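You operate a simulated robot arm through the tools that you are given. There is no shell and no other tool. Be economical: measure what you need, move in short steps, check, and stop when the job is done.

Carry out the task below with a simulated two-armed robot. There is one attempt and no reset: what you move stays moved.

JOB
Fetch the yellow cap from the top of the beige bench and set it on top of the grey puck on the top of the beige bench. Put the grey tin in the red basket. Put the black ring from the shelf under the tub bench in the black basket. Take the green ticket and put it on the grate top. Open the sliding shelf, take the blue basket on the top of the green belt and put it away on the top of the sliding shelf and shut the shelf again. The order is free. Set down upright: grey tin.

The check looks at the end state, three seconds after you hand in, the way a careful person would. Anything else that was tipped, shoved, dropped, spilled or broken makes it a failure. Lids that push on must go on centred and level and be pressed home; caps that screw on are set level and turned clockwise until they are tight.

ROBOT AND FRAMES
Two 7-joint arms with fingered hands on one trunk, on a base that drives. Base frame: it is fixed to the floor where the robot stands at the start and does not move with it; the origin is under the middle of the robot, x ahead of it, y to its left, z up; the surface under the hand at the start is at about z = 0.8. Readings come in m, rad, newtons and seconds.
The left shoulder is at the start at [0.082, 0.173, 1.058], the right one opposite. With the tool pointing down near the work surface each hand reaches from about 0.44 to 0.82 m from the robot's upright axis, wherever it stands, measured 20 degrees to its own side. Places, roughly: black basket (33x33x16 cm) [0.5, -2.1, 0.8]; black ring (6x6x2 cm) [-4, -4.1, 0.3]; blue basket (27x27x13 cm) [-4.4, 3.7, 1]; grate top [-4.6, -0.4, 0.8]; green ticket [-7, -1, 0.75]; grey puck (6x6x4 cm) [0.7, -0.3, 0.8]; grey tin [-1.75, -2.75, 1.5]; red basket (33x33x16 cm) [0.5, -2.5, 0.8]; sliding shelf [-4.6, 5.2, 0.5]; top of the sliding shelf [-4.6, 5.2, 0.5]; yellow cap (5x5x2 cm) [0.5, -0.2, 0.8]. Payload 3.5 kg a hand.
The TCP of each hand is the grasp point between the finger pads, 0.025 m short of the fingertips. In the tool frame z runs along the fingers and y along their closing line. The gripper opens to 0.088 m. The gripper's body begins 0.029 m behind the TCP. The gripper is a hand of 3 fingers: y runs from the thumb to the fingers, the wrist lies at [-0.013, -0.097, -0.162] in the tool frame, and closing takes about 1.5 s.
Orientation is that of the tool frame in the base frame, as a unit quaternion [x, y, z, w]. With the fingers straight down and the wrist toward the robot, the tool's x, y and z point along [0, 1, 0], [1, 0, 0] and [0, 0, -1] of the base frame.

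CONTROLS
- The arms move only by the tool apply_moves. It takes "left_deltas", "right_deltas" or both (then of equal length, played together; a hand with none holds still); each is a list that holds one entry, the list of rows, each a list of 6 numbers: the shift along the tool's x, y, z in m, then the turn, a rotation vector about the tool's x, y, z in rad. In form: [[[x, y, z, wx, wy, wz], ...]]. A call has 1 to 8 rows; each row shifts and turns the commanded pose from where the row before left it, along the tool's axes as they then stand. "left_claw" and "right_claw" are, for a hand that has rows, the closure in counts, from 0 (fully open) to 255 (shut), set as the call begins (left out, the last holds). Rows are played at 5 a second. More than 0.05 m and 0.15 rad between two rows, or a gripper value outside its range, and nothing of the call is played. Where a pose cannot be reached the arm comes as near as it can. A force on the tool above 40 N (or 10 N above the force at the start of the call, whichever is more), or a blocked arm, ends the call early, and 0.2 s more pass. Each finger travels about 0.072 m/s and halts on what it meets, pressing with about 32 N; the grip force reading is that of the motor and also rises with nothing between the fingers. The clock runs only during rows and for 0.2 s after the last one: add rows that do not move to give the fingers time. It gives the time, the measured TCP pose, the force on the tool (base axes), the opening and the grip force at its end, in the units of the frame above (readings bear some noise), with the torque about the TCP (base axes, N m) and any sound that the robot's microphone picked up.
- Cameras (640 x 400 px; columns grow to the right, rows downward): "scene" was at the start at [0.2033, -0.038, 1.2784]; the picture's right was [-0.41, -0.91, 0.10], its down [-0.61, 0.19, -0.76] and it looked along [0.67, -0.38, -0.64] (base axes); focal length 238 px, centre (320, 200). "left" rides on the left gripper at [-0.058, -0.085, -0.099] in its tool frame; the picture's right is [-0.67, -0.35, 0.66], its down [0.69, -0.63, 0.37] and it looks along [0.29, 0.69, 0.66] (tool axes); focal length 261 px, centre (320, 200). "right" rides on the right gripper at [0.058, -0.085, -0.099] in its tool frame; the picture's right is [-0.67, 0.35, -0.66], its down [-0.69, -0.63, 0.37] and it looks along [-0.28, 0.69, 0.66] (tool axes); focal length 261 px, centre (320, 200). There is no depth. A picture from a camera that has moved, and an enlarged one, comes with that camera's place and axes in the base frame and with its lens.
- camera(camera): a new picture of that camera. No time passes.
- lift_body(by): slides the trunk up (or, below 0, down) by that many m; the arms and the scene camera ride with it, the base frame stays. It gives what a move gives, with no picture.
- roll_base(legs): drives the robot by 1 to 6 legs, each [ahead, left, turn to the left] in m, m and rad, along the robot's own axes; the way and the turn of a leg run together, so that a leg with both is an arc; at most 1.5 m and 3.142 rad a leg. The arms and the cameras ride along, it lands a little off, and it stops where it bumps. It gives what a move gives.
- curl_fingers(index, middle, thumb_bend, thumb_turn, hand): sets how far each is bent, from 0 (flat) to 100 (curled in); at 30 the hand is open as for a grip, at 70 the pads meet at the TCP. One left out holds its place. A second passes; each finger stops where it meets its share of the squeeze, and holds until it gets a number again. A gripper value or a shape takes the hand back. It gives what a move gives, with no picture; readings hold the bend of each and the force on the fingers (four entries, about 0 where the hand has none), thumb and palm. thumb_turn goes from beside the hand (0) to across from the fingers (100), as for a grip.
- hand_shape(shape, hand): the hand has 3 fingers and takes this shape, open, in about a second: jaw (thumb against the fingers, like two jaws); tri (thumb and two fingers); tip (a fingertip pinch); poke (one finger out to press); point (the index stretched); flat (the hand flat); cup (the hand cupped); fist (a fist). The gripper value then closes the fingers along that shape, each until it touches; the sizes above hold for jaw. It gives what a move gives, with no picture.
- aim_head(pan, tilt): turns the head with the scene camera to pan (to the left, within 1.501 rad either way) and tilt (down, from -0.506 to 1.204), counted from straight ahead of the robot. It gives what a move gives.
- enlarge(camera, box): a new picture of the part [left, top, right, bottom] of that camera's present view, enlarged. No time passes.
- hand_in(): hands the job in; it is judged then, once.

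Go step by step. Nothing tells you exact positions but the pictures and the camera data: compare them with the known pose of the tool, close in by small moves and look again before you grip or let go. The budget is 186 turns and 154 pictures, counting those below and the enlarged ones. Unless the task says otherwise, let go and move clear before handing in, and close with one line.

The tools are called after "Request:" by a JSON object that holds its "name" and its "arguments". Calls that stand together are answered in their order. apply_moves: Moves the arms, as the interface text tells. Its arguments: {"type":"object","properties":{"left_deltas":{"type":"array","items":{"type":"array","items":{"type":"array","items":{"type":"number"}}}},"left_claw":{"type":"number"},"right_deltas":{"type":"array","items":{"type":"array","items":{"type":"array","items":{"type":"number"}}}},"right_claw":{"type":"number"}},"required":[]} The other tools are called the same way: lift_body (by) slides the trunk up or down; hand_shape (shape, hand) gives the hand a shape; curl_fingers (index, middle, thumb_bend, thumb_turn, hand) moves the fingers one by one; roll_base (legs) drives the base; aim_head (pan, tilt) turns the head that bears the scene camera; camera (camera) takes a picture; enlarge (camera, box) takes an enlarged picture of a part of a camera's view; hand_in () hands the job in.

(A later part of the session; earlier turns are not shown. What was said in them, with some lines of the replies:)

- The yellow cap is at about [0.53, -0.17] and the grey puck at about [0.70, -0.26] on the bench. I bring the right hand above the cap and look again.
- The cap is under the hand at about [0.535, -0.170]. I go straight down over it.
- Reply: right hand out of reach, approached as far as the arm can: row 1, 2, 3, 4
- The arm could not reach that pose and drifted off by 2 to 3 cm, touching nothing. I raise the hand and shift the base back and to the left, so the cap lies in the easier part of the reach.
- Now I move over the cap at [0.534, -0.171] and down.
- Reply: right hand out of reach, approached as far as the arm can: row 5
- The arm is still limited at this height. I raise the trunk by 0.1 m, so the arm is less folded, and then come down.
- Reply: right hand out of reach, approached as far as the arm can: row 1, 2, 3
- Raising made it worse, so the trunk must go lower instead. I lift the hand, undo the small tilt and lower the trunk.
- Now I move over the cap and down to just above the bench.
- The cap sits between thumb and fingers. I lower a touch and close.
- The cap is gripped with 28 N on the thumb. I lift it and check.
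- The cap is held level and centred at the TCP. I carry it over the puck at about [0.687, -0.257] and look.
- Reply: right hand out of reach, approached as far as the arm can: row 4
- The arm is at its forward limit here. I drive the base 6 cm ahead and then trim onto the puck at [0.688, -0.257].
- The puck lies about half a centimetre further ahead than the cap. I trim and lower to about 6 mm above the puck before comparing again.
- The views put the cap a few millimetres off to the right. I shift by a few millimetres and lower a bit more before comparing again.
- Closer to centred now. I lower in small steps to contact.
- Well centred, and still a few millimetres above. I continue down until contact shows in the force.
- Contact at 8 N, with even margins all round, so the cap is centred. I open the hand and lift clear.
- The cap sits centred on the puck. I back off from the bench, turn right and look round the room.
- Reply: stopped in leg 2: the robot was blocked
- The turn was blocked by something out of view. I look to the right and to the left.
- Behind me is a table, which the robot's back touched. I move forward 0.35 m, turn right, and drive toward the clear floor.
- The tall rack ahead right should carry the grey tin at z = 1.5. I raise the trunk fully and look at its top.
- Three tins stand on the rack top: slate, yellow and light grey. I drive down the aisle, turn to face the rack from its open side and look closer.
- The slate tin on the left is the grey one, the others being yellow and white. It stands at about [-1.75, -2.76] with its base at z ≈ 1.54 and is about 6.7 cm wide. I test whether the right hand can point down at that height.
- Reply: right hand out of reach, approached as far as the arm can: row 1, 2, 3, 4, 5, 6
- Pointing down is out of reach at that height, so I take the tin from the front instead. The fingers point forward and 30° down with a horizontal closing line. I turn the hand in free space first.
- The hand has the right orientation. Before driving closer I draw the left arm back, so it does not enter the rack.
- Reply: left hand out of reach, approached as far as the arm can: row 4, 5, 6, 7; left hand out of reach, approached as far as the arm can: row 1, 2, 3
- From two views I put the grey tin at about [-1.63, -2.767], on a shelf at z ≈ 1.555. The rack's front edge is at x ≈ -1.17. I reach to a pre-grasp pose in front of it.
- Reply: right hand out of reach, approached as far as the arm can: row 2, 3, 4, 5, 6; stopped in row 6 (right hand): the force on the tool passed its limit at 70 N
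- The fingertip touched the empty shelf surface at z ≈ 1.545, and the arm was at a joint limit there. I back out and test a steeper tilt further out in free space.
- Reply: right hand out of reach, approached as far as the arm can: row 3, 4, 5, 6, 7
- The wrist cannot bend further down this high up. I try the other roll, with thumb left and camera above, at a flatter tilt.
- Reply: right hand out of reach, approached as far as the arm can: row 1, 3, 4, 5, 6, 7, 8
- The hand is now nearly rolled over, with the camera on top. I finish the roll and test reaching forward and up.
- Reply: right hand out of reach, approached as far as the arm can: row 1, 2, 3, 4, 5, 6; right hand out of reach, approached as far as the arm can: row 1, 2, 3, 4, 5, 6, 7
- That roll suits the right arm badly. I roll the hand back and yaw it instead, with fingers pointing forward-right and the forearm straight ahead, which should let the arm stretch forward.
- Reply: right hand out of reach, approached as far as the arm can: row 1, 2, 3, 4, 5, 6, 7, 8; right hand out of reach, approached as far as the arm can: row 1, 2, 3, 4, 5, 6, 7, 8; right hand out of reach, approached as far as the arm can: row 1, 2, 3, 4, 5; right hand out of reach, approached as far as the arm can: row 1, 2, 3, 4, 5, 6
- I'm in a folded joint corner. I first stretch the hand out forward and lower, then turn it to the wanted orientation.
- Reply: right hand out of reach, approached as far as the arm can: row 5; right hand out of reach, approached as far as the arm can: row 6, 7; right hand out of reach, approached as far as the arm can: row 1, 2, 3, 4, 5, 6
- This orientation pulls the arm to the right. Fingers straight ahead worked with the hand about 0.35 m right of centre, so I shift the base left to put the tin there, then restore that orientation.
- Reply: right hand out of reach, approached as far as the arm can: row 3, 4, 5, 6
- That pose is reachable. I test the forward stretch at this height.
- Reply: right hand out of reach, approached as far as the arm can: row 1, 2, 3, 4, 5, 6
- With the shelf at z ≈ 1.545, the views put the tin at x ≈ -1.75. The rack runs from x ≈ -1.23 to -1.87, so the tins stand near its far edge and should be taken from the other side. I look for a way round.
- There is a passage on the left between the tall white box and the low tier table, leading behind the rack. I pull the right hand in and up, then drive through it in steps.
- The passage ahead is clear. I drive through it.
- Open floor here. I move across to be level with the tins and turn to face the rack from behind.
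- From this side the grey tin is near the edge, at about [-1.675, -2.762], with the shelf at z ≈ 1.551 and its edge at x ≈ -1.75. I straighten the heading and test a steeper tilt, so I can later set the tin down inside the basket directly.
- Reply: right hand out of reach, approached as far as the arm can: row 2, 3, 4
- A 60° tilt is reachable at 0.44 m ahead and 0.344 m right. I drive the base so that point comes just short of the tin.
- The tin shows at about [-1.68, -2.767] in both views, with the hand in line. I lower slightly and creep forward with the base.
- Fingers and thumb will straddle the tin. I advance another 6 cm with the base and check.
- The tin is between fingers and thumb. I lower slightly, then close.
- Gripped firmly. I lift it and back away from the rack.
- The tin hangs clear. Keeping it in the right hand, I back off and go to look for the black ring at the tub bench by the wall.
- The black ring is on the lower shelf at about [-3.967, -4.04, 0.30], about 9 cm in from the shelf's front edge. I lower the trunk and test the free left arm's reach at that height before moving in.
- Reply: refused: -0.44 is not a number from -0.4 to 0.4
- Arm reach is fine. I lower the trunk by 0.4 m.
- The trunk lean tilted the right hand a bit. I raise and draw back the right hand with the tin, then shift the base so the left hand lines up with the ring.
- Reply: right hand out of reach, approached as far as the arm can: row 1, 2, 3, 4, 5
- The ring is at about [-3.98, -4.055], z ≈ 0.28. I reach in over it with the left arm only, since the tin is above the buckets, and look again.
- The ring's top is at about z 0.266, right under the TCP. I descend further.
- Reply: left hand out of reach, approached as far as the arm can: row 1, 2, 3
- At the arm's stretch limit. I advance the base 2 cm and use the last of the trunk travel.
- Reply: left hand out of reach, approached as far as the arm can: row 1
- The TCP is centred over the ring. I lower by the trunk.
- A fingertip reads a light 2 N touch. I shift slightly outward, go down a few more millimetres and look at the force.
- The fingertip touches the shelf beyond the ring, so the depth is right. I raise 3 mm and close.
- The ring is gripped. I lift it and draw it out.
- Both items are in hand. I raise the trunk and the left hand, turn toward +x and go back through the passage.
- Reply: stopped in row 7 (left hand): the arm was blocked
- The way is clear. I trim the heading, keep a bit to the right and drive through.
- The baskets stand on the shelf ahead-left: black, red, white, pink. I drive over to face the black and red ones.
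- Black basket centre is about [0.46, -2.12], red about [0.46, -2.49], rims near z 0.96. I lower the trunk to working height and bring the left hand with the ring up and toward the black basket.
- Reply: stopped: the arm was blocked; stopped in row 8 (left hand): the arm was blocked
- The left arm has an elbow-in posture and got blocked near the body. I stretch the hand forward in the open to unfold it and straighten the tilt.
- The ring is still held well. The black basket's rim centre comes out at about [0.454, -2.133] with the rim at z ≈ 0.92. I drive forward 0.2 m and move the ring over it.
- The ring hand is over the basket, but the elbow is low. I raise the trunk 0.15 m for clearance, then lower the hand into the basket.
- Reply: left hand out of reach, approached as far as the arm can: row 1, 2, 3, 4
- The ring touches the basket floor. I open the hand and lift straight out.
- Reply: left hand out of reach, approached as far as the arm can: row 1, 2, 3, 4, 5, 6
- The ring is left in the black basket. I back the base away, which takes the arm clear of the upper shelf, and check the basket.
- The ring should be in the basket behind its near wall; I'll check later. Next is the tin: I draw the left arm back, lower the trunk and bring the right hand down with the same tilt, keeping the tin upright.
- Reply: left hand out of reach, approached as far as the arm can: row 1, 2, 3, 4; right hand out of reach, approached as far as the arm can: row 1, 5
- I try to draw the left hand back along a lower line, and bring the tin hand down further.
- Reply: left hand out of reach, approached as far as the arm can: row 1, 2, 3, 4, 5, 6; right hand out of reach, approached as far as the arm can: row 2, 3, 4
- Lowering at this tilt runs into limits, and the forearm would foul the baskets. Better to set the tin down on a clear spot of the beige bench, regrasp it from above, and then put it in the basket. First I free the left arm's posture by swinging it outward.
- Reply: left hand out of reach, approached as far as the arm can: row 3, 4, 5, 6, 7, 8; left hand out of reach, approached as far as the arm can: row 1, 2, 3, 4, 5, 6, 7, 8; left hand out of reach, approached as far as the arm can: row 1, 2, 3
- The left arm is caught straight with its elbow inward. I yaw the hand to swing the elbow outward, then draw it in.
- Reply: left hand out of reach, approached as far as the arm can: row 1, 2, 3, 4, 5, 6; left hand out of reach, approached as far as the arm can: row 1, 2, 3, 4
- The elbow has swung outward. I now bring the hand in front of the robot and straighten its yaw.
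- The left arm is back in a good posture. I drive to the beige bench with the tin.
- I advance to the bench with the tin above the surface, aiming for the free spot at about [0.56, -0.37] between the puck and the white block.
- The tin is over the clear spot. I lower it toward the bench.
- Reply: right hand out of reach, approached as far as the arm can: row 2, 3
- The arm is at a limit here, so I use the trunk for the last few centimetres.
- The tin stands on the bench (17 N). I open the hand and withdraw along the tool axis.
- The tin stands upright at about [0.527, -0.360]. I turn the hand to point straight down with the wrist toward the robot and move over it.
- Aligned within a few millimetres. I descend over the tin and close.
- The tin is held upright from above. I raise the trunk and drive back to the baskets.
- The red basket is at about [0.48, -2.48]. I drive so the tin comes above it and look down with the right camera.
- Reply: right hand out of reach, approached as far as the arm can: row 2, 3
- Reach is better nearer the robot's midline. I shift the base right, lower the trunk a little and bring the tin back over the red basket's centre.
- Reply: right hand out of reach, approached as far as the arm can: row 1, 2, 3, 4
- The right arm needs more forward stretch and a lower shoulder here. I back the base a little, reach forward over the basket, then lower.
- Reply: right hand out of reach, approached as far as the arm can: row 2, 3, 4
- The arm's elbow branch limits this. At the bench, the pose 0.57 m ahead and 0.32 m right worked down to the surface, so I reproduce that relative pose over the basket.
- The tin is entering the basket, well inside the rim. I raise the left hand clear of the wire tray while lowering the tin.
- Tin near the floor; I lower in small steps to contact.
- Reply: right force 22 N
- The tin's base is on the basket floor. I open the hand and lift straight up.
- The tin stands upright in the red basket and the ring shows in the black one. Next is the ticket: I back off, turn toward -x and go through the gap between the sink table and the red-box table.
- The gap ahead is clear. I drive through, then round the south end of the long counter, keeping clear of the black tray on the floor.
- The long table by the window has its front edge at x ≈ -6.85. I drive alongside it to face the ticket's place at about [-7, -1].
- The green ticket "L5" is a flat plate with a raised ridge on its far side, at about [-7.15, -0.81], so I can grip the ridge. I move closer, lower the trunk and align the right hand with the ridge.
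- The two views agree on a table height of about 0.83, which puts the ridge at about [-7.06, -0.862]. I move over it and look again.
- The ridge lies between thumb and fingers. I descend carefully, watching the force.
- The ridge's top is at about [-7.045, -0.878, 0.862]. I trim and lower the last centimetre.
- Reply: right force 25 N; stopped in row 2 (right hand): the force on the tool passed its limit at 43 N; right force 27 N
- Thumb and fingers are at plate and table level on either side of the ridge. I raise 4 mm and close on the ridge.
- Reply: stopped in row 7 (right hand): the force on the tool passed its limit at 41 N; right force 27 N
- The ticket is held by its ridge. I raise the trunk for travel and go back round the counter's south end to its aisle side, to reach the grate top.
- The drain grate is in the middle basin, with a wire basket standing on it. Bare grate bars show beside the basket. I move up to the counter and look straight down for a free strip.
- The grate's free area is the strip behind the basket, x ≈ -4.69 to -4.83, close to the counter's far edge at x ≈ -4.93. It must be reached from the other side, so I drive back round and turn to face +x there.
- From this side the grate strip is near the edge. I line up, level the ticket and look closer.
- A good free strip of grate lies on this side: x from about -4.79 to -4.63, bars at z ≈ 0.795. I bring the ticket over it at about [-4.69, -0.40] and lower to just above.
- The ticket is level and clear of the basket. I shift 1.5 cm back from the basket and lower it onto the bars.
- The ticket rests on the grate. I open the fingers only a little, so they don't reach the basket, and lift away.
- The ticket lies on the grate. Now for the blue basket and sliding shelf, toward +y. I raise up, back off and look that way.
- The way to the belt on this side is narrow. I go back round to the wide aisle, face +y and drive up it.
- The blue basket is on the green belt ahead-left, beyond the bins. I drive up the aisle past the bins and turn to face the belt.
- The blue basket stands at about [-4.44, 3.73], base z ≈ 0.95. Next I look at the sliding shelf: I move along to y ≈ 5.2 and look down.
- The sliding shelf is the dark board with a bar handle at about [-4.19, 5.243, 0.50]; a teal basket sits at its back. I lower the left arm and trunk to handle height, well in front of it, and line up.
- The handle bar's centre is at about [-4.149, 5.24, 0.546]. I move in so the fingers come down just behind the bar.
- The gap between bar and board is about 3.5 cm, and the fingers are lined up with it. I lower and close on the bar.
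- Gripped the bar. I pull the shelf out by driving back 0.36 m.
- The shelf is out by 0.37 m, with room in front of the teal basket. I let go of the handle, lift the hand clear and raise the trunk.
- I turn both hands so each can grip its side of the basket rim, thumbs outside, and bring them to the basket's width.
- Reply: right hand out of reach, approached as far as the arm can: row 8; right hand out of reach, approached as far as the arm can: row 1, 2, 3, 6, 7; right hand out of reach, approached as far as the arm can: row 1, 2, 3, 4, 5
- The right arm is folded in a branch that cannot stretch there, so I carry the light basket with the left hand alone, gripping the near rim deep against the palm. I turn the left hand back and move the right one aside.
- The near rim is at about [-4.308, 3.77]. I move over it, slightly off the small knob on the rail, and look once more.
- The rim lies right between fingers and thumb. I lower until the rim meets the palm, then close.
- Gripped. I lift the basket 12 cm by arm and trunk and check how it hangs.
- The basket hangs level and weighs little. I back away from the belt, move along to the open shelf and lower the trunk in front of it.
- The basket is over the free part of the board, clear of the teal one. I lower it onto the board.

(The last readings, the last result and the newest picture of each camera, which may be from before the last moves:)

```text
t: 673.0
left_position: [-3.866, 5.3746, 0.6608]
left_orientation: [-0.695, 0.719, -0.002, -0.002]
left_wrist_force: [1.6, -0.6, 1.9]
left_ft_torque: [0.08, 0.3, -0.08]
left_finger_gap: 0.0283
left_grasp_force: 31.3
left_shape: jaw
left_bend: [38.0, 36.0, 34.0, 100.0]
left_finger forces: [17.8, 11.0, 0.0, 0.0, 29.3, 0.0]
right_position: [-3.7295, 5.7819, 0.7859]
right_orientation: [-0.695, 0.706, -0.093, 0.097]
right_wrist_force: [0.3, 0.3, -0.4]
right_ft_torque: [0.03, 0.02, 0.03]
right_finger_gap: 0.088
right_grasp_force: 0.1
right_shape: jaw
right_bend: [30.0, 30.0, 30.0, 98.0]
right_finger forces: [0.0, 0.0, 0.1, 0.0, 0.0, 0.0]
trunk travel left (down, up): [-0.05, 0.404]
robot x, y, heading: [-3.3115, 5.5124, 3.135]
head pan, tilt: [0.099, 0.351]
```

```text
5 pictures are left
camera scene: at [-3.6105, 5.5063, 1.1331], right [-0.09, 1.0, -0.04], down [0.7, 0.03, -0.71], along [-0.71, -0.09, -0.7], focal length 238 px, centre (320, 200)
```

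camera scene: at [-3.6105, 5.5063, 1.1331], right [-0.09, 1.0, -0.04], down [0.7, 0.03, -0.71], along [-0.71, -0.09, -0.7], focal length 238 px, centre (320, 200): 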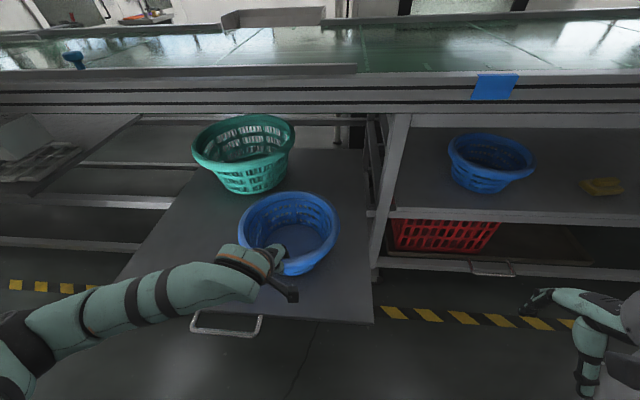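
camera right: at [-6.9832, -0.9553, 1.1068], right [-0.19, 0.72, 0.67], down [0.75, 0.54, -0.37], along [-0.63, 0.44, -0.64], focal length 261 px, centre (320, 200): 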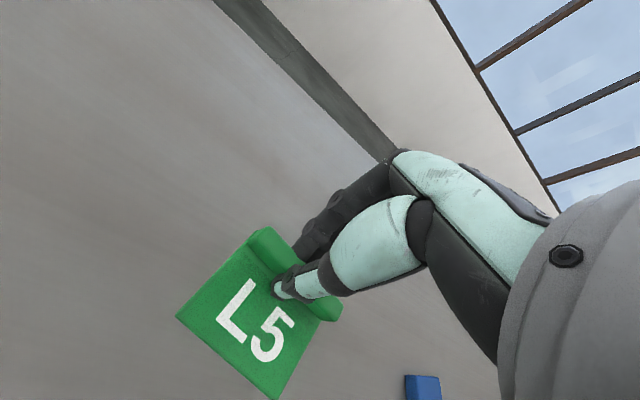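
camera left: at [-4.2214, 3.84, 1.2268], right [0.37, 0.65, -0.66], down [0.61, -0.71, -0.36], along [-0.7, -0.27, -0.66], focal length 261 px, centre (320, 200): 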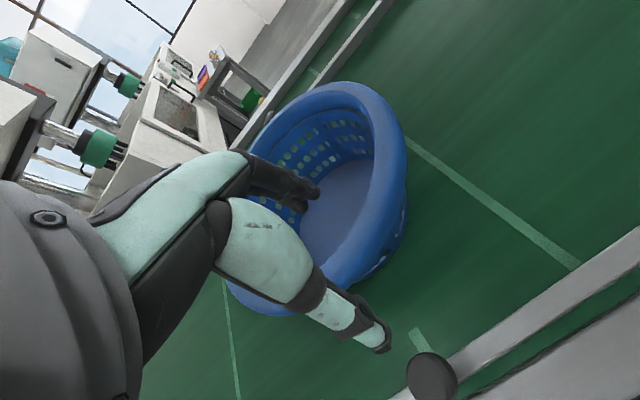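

The basket rests on the board with a gap to the teal one. I open the hand and lift it out.

Request:
{"name": "apply_moves", "arguments": {"left_deltas": [[[0, 0, 0, 0, 0, 0], [0, 0, 0, 0, 0, 0], [0, 0, 0, 0, 0, 0], [0, 0, 0, 0, 0, 0], [0, 0, 0, 0, 0, 0], [0, 0, 0, 0, 0, 0], [0, 0, 0, 0, 0, 0], [0, 0, 0, 0, 0, 0]]], "left_claw": 0}}

Request:
{"name": "apply_moves", "arguments": {"left_deltas": [[[0, 0, -0.02, 0, 0, 0], [0, 0, -0.03, 0, 0, 0], [0, 0, -0.04, 0, 0, 0], [0, 0, -0.04, 0, 0, 0], [0, 0, -0.03, 0, 0, 0], [0, 0, 0, 0, 0, 0]]]}}

```text
t: 674.8
left_position: [-3.8658, 5.3745, 0.6601]
left_orientation: [-0.695, 0.719, -0.002, -0.002]
left_wrist_force: [-0.5, -1.2, 0.7]
left_ft_torque: [0.01, 0.01, -0.01]
left_finger_gap: 0.0875
left_grasp_force: 0.1
left_shape: jaw
left_bend: [30.0, 30.0, 30.0, 98.0]
left_finger forces: [0.1, 0.0, 0.0, 0.0, 0.0, 0.1]
right_position: [-3.7289, 5.7817, 0.7858]
right_orientation: [-0.696, 0.705, -0.093, 0.098]
right_wrist_force: [0.8, -0.1, -0.6]
right_ft_torque: [0.0, 0.02, -0.01]
right_finger_gap: 0.0875
right_grasp_force: 0.1
right_shape: jaw
right_bend: [30.0, 30.0, 30.0, 98.0]
right_finger forces: [0.0, 0.0, 0.0, 0.0, 0.0, 0.0]
trunk travel left (down, up): [-0.05, 0.404]
robot x, y, heading: [-3.3127, 5.5174, 3.139]
head pan, tilt: [0.099, 0.351]
```

```text
t: 676.2
left_position: [-3.866, 5.3737, 0.8187]
left_orientation: [-0.695, 0.719, -0.002, -0.002]
left_wrist_force: [-0.2, -0.7, -0.5]
left_ft_torque: [-0.01, -0.01, 0.01]
left_finger_gap: 0.0879
left_grasp_force: 0.0
left_shape: jaw
left_bend: [30.0, 30.0, 30.0, 98.0]
left_finger forces: [0.0, 0.1, 0.0, 0.0, 0.1, 0.1]
right_position: [-3.7291, 5.7814, 0.7852]
right_orientation: [-0.695, 0.706, -0.093, 0.098]
right_wrist_force: [-0.7, 0.2, 0.1]
right_ft_torque: [0.0, 0.04, -0.01]
right_finger_gap: 0.0877
right_grasp_force: 0.0
right_shape: jaw
right_bend: [30.0, 30.0, 30.0, 98.0]
right_finger forces: [0.0, 0.0, 0.1, 0.0, 0.0, 0.0]
trunk travel left (down, up): [-0.05, 0.404]
robot x, y, heading: [-3.3075, 5.5137, 3.14]
head pan, tilt: [0.099, 0.351]
```

The basket is free. To shut the shelf I go back to the handle: I back up, shift the left hand over the bar and look.

Request:
{"name": "roll_base", "arguments": {"legs": [[-0.117, 0.024, 0]]}}

Request:
{"name": "apply_moves", "arguments": {"left_deltas": [[[0.028, 0, 0, 0, 0, 0], [0.028, 0, 0, 0, 0, 0], [0.028, 0, 0, 0, 0, 0], [0.026, 0, 0, 0, 0, 0], [0, 0, 0.045, 0, 0, 0], [0, 0, 0.045, 0, 0, 0], [0, 0, 0.045, 0, 0, 0], [0, 0, 0.045, 0, 0, 0]]]}}

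Request:
{"name": "camera", "arguments": {"camera": "left"}}

```text
t: 677.5
left_position: [-3.7459, 5.3522, 0.8179]
left_orientation: [-0.694, 0.72, -0.001, -0.002]
left_wrist_force: [-0.9, -0.8, -0.4]
left_ft_torque: [0.0, 0.01, -0.02]
left_finger_gap: 0.0878
left_grasp_force: 0.1
left_shape: jaw
left_bend: [30.0, 30.0, 30.0, 98.0]
left_finger forces: [0.0, 0.0, 0.1, 0.0, 0.0, 0.1]
right_position: [-3.6093, 5.7582, 0.7852]
right_orientation: [-0.695, 0.707, -0.093, 0.096]
right_wrist_force: [-0.3, 0.6, 1.3]
right_ft_torque: [-0.02, 0.02, 0.02]
right_finger_gap: 0.0878
right_grasp_force: 0.0
right_shape: jaw
right_bend: [30.0, 30.0, 30.0, 98.0]
right_finger forces: [0.1, 0.0, 0.0, 0.0, 0.0, 0.1]
trunk travel left (down, up): [-0.05, 0.404]
robot x, y, heading: [-3.1922, 5.4882, 3.138]
head pan, tilt: [0.099, 0.351]
```

```text
t: 679.3
left_position: [-3.7456, 5.2437, 0.6371]
left_orientation: [-0.694, 0.72, -0.002, -0.002]
left_wrist_force: [0.1, 0.1, -0.5]
left_ft_torque: [-0.04, 0.02, -0.04]
left_finger_gap: 0.0878
left_grasp_force: 0.1
left_shape: jaw
left_bend: [30.0, 30.0, 30.0, 98.0]
left_finger forces: [0.0, 0.1, 0.0, 0.1, 0.1, 0.1]
right_position: [-3.6099, 5.7581, 0.7859]
right_orientation: [-0.694, 0.707, -0.093, 0.097]
right_wrist_force: [-1.2, 0.0, -0.5]
right_ft_torque: [0.01, 0.02, 0.0]
right_finger_gap: 0.0879
right_grasp_force: 0.1
right_shape: jaw
right_bend: [30.0, 30.0, 30.0, 98.0]
right_finger forces: [0.0, 0.0, 0.0, 0.0, 0.0, 0.0]
trunk travel left (down, up): [-0.05, 0.404]
robot x, y, heading: [-3.1936, 5.4872, 3.138]
head pan, tilt: [0.099, 0.351]
```

```text
4 pictures are left
camera left: at [-3.6597, 5.2991, 0.7376], right [0.37, 0.65, -0.66], down [0.6, -0.71, -0.36], along [-0.7, -0.26, -0.66], focal length 261 px, centre (320, 200)
```

left: 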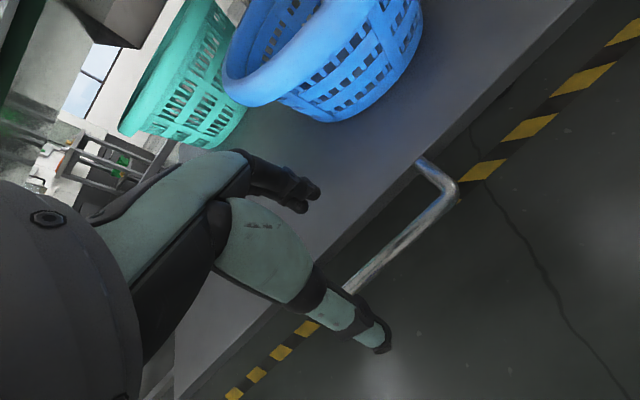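

The bar is under the hand again; I shift 6 mm back, lower, and close on it.

Request:
{"name": "apply_moves", "arguments": {"left_deltas": [[[0, -0.006, 0.02, 0, 0, 0], [0, 0, 0.025, 0, 0, 0], [0, 0, 0.025, 0, 0, 0], [0, 0, 0.02, 0, 0, 0], [0, 0, 0, 0, 0, 0]]]}}

Request:
{"name": "apply_moves", "arguments": {"left_deltas": [[[0, 0, 0, 0, 0, 0], [0, 0, 0, 0, 0, 0], [0, 0, 0, 0, 0, 0], [0, 0, 0, 0, 0, 0], [0, 0, 0, 0, 0, 0], [0, 0, 0, 0, 0, 0], [0, 0, 0, 0, 0, 0], [0, 0, 0, 0, 0, 0]]], "left_claw": 255}}

```text
t: 680.5
left_position: [-3.7431, 5.2408, 0.5506]
left_orientation: [-0.694, 0.72, -0.001, -0.002]
left_wrist_force: [-0.6, 0.1, -0.4]
left_ft_torque: [-0.03, 0.01, 0.02]
left_finger_gap: 0.088
left_grasp_force: 0.0
left_shape: jaw
left_bend: [30.0, 30.0, 30.0, 98.0]
left_finger forces: [0.1, 0.1, 0.0, 0.1, 0.0, 0.1]
right_position: [-3.6098, 5.7588, 0.7859]
right_orientation: [-0.694, 0.708, -0.093, 0.097]
right_wrist_force: [0.3, 1.0, -0.1]
right_ft_torque: [0.01, -0.03, 0.01]
right_finger_gap: 0.0878
right_grasp_force: 0.0
right_shape: jaw
right_bend: [30.0, 30.0, 30.0, 98.0]
right_finger forces: [0.0, 0.0, 0.0, 0.0, 0.0, 0.0]
trunk travel left (down, up): [-0.05, 0.404]
robot x, y, heading: [-3.1918, 5.4924, 3.136]
head pan, tilt: [0.099, 0.351]
```

```text
t: 682.3
left_position: [-3.7436, 5.2399, 0.5488]
left_orientation: [-0.695, 0.719, -0.002, -0.002]
left_wrist_force: [-0.9, 0.0, -0.9]
left_ft_torque: [0.03, 0.01, 0.0]
left_finger_gap: 0.0183
left_grasp_force: 32.1
left_shape: jaw
left_bend: [73.0, 41.0, 40.0, 100.0]
left_finger forces: [17.7, 8.5, 0.0, 0.0, 25.2, 0.1]
right_position: [-3.6097, 5.758, 0.7852]
right_orientation: [-0.694, 0.707, -0.093, 0.097]
right_wrist_force: [-0.3, -0.5, 0.7]
right_ft_torque: [0.0, -0.01, -0.03]
right_finger_gap: 0.0878
right_grasp_force: 0.1
right_shape: jaw
right_bend: [30.0, 30.0, 30.0, 98.0]
right_finger forces: [0.1, 0.0, 0.0, 0.0, 0.0, 0.1]
trunk travel left (down, up): [-0.05, 0.404]
robot x, y, heading: [-3.1954, 5.4912, 3.137]
head pan, tilt: [0.099, 0.351]
```

Gripped. I push the shelf shut by driving forward the same distance.

Request:
{"name": "roll_base", "arguments": {"legs": [[0.18, 0, 0], [0.17, 0, 0]]}}

Request:
{"name": "roll_base", "arguments": {"legs": [[0.03, 0, 0]]}}

```text
t: 684.9
left_position: [-4.0981, 5.2412, 0.5486]
left_orientation: [-0.694, 0.72, -0.003, -0.003]
left_wrist_force: [1.2, -2.3, 4.9]
left_ft_torque: [-0.06, 0.04, 0.0]
left_finger_gap: 0.0179
left_grasp_force: 32.3
left_shape: jaw
left_bend: [31.0, 41.0, 39.0, 100.0]
left_finger forces: [18.3, 8.7, 0.1, 0.0, 29.6, 0.0]
right_position: [-3.9652, 5.7593, 0.7849]
right_orientation: [-0.695, 0.706, -0.092, 0.098]
right_wrist_force: [-0.8, 0.7, 0.7]
right_ft_torque: [0.0, -0.02, -0.02]
right_finger_gap: 0.0877
right_grasp_force: 0.1
right_shape: jaw
right_bend: [30.0, 30.0, 30.0, 98.0]
right_finger forces: [0.1, 0.0, 0.0, 0.1, 0.0, 0.0]
trunk travel left (down, up): [-0.05, 0.404]
robot x, y, heading: [-3.5477, 5.489, 3.138]
head pan, tilt: [0.099, 0.351]
```

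```text
t: 685.7
left_position: [-4.1279, 5.2405, 0.5485]
left_orientation: [-0.694, 0.72, -0.002, -0.002]
left_wrist_force: [1.1, -3.1, 2.7]
left_ft_torque: [-0.08, 0.02, 0.07]
left_finger_gap: 0.0172
left_grasp_force: 32.1
left_shape: jaw
left_bend: [32.0, 42.0, 39.0, 100.0]
left_finger forces: [18.7, 8.8, 0.0, 0.0, 28.7, 0.0]
right_position: [-3.994, 5.7591, 0.7863]
right_orientation: [-0.695, 0.706, -0.093, 0.098]
right_wrist_force: [-0.9, 0.3, -0.4]
right_ft_torque: [0.03, -0.03, -0.01]
right_finger_gap: 0.0876
right_grasp_force: 0.0
right_shape: jaw
right_bend: [30.0, 30.0, 30.0, 98.0]
right_finger forces: [0.1, 0.0, 0.0, 0.0, 0.0, 0.1]
trunk travel left (down, up): [-0.05, 0.404]
robot x, y, heading: [-3.577, 5.4885, 3.135]
head pan, tilt: [0.099, 0.351]
```

Request:
{"name": "enlarge", "arguments": {"camera": "scene", "box": [140, 100, 440, 320]}}

```text
1.82 times, centred on (290, 210) of scene
camera zoom: at [-3.8766, 5.4843, 1.1328], right [-0.09, 1.0, -0.04], down [0.7, 0.03, -0.71], along [-0.71, -0.09, -0.7], focal length 432 px, centre (374, 182)
```

zoom: 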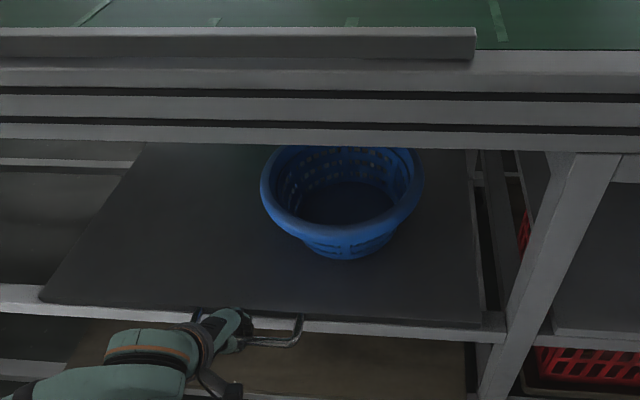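

The shelf looks shut. I press slightly to check it is against its stop.

Request:
{"name": "apply_moves", "arguments": {"left_deltas": [[[0, 0.006, 0, 0, 0, 0], [0, 0.006, 0, 0, 0, 0], [0, 0, 0, 0, 0, 0]]]}}

```text
t: 686.5
left_position: [-4.1378, 5.242, 0.552]
left_orientation: [-0.694, 0.72, -0.001, -0.003]
left_wrist_force: [31.9, 1.1, 9.9]
left_ft_torque: [0.02, -0.63, 0.0]
left_finger_gap: 0.009
left_grasp_force: 32.2
left_shape: jaw
left_bend: [74.0, 48.0, 32.0, 100.0]
left_finger forces: [9.1, 1.3, 0.1, 0.0, 43.4, 0.0]
right_position: [-3.9906, 5.7597, 0.7878]
right_orientation: [-0.695, 0.707, -0.091, 0.096]
right_wrist_force: [-0.7, -0.5, 0.1]
right_ft_torque: [-0.01, -0.03, -0.02]
right_finger_gap: 0.0878
right_grasp_force: 0.1
right_shape: jaw
right_bend: [30.0, 30.0, 30.0, 98.0]
right_finger forces: [0.0, 0.0, 0.0, 0.0, 0.1, 0.0]
trunk travel left (down, up): [-0.05, 0.404]
robot x, y, heading: [-3.5752, 5.4912, 3.136]
head pan, tilt: [0.099, 0.351]
```

The shelf is against its stop (32 N). I relieve the push, open the hand, lift out and back away.

Request:
{"name": "apply_moves", "arguments": {"left_deltas": [[[0, -0.006, 0, 0, 0, 0], [0, -0.004, 0, 0, 0, 0], [0, 0, 0, 0, 0, 0]]]}}

Request:
{"name": "apply_moves", "arguments": {"left_deltas": [[[0, 0.003, 0, 0, 0, 0], [0, 0, 0, 0, 0, 0], [0, 0, 0, 0, 0, 0], [0, 0, 0, 0, 0, 0], [0, 0, 0, 0, 0, 0], [0, 0, 0, 0, 0, 0], [0, 0, 0, 0, 0, 0], [0, 0, 0, 0, 0, 0]]], "left_claw": 0}}

Request:
{"name": "apply_moves", "arguments": {"left_deltas": [[[0, 0, -0.02, 0, 0, 0], [0, 0, -0.04, 0, 0, 0], [0, 0, -0.045, 0, 0, 0], [0, 0, -0.045, 0, 0, 0], [0, 0, 0, 0, 0, 0]]]}}

Request:
{"name": "roll_base", "arguments": {"legs": [[-0.5, 0, 0]]}}

Request:
{"name": "camera", "arguments": {"camera": "scene"}}

```text
t: 687.3
left_position: [-4.1295, 5.2416, 0.5506]
left_orientation: [-0.694, 0.72, -0.002, -0.003]
left_wrist_force: [2.2, 1.3, 4.4]
left_ft_torque: [-0.02, 0.07, -0.03]
left_finger_gap: 0.0141
left_grasp_force: 31.9
left_shape: jaw
left_bend: [74.0, 43.0, 37.0, 100.0]
left_finger forces: [17.7, 7.9, 0.1, 0.0, 27.4, 0.0]
right_position: [-3.9934, 5.7596, 0.7872]
right_orientation: [-0.695, 0.706, -0.092, 0.097]
right_wrist_force: [-0.4, -0.1, -0.9]
right_ft_torque: [0.02, -0.01, 0.01]
right_finger_gap: 0.0879
right_grasp_force: 0.1
right_shape: jaw
right_bend: [30.0, 30.0, 30.0, 98.0]
right_finger forces: [0.0, 0.0, 0.0, 0.0, 0.0, 0.1]
trunk travel left (down, up): [-0.05, 0.404]
robot x, y, heading: [-3.5777, 5.4901, 3.135]
head pan, tilt: [0.099, 0.351]
```

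```text
t: 689.1
left_position: [-4.1331, 5.2418, 0.5498]
left_orientation: [-0.694, 0.719, -0.003, -0.003]
left_wrist_force: [1.8, 0.8, 0.8]
left_ft_torque: [0.01, 0.0, 0.0]
left_finger_gap: 0.087
left_grasp_force: 0.1
left_shape: jaw
left_bend: [30.0, 31.0, 30.0, 98.0]
left_finger forces: [0.0, 2.0, 0.1, 0.1, 0.0, 0.0]
right_position: [-3.9935, 5.7583, 0.7853]
right_orientation: [-0.695, 0.707, -0.093, 0.097]
right_wrist_force: [-0.4, 0.4, 0.0]
right_ft_torque: [-0.02, 0.0, -0.01]
right_finger_gap: 0.0877
right_grasp_force: 0.1
right_shape: jaw
right_bend: [30.0, 30.0, 30.0, 98.0]
right_finger forces: [0.0, 0.0, 0.1, 0.1, 0.0, 0.0]
trunk travel left (down, up): [-0.05, 0.404]
robot x, y, heading: [-3.5742, 5.4914, 3.139]
head pan, tilt: [0.099, 0.351]
```

```text
t: 690.3
left_position: [-4.131, 5.2424, 0.6996]
left_orientation: [-0.694, 0.72, -0.002, -0.003]
left_wrist_force: [-0.1, 0.3, -0.8]
left_ft_torque: [0.0, 0.0, -0.05]
left_finger_gap: 0.0876
left_grasp_force: 0.0
left_shape: jaw
left_bend: [30.0, 30.0, 30.0, 98.0]
left_finger forces: [0.1, 0.1, 0.0, 0.1, 0.0, 0.1]
right_position: [-3.9935, 5.759, 0.7843]
right_orientation: [-0.695, 0.707, -0.093, 0.098]
right_wrist_force: [0.4, -0.7, -0.3]
right_ft_torque: [0.04, -0.02, -0.03]
right_finger_gap: 0.0876
right_grasp_force: 0.0
right_shape: jaw
right_bend: [30.0, 30.0, 30.0, 98.0]
right_finger forces: [0.0, 0.0, 0.0, 0.1, 0.0, 0.0]
trunk travel left (down, up): [-0.05, 0.404]
robot x, y, heading: [-3.5803, 5.4942, 3.131]
head pan, tilt: [0.099, 0.351]
```

```text
t: 693.2
left_position: [-3.629, 5.2358, 0.7003]
left_orientation: [-0.699, 0.715, -0.003, -0.002]
left_wrist_force: [0.4, 0.1, -0.1]
left_ft_torque: [-0.01, 0.0, 0.0]
left_finger_gap: 0.0878
left_grasp_force: 0.0
left_shape: jaw
left_bend: [30.0, 30.0, 30.0, 98.0]
left_finger forces: [0.0, 0.0, 0.1, 0.1, 0.1, 0.0]
right_position: [-3.4965, 5.7543, 0.7849]
right_orientation: [-0.699, 0.703, -0.091, 0.097]
right_wrist_force: [1.2, -0.2, 0.0]
right_ft_torque: [0.02, 0.0, -0.01]
right_finger_gap: 0.0877
right_grasp_force: 0.0
right_shape: jaw
right_bend: [30.0, 30.0, 30.0, 98.0]
right_finger forces: [0.0, 0.1, 0.1, 0.0, 0.0, 0.0]
trunk travel left (down, up): [-0.05, 0.404]
robot x, y, heading: [-3.0779, 5.4889, -3.137]
head pan, tilt: [0.099, 0.351]
```

```text
2 pictures are left
camera scene: at [-3.3761, 5.481, 1.1332], right [-0.1, 0.99, -0.04], down [0.7, 0.04, -0.71], along [-0.71, -0.1, -0.7], focal length 238 px, centre (320, 200)
```

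scene: 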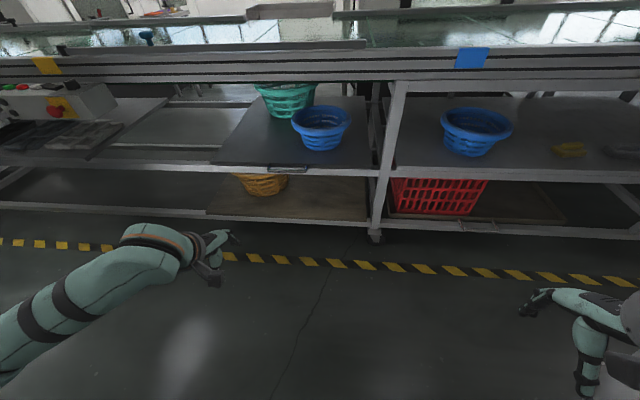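

The sliding shelf is shut with the blue basket on it. The cap, tin, ring and ticket are placed, and both hands are empty and clear, so I hand in.

Request:
{"name": "hand_in", "arguments": {}}

```text
The job is handed in.
```

I finished all five parts and handed in. The yellow cap sits on the grey puck, and the grey tin stands upright in the red basket. The black ring is in the black basket, and the green ticket lies on the grate. The blue basket is on the sliding shelf, which is shut again.
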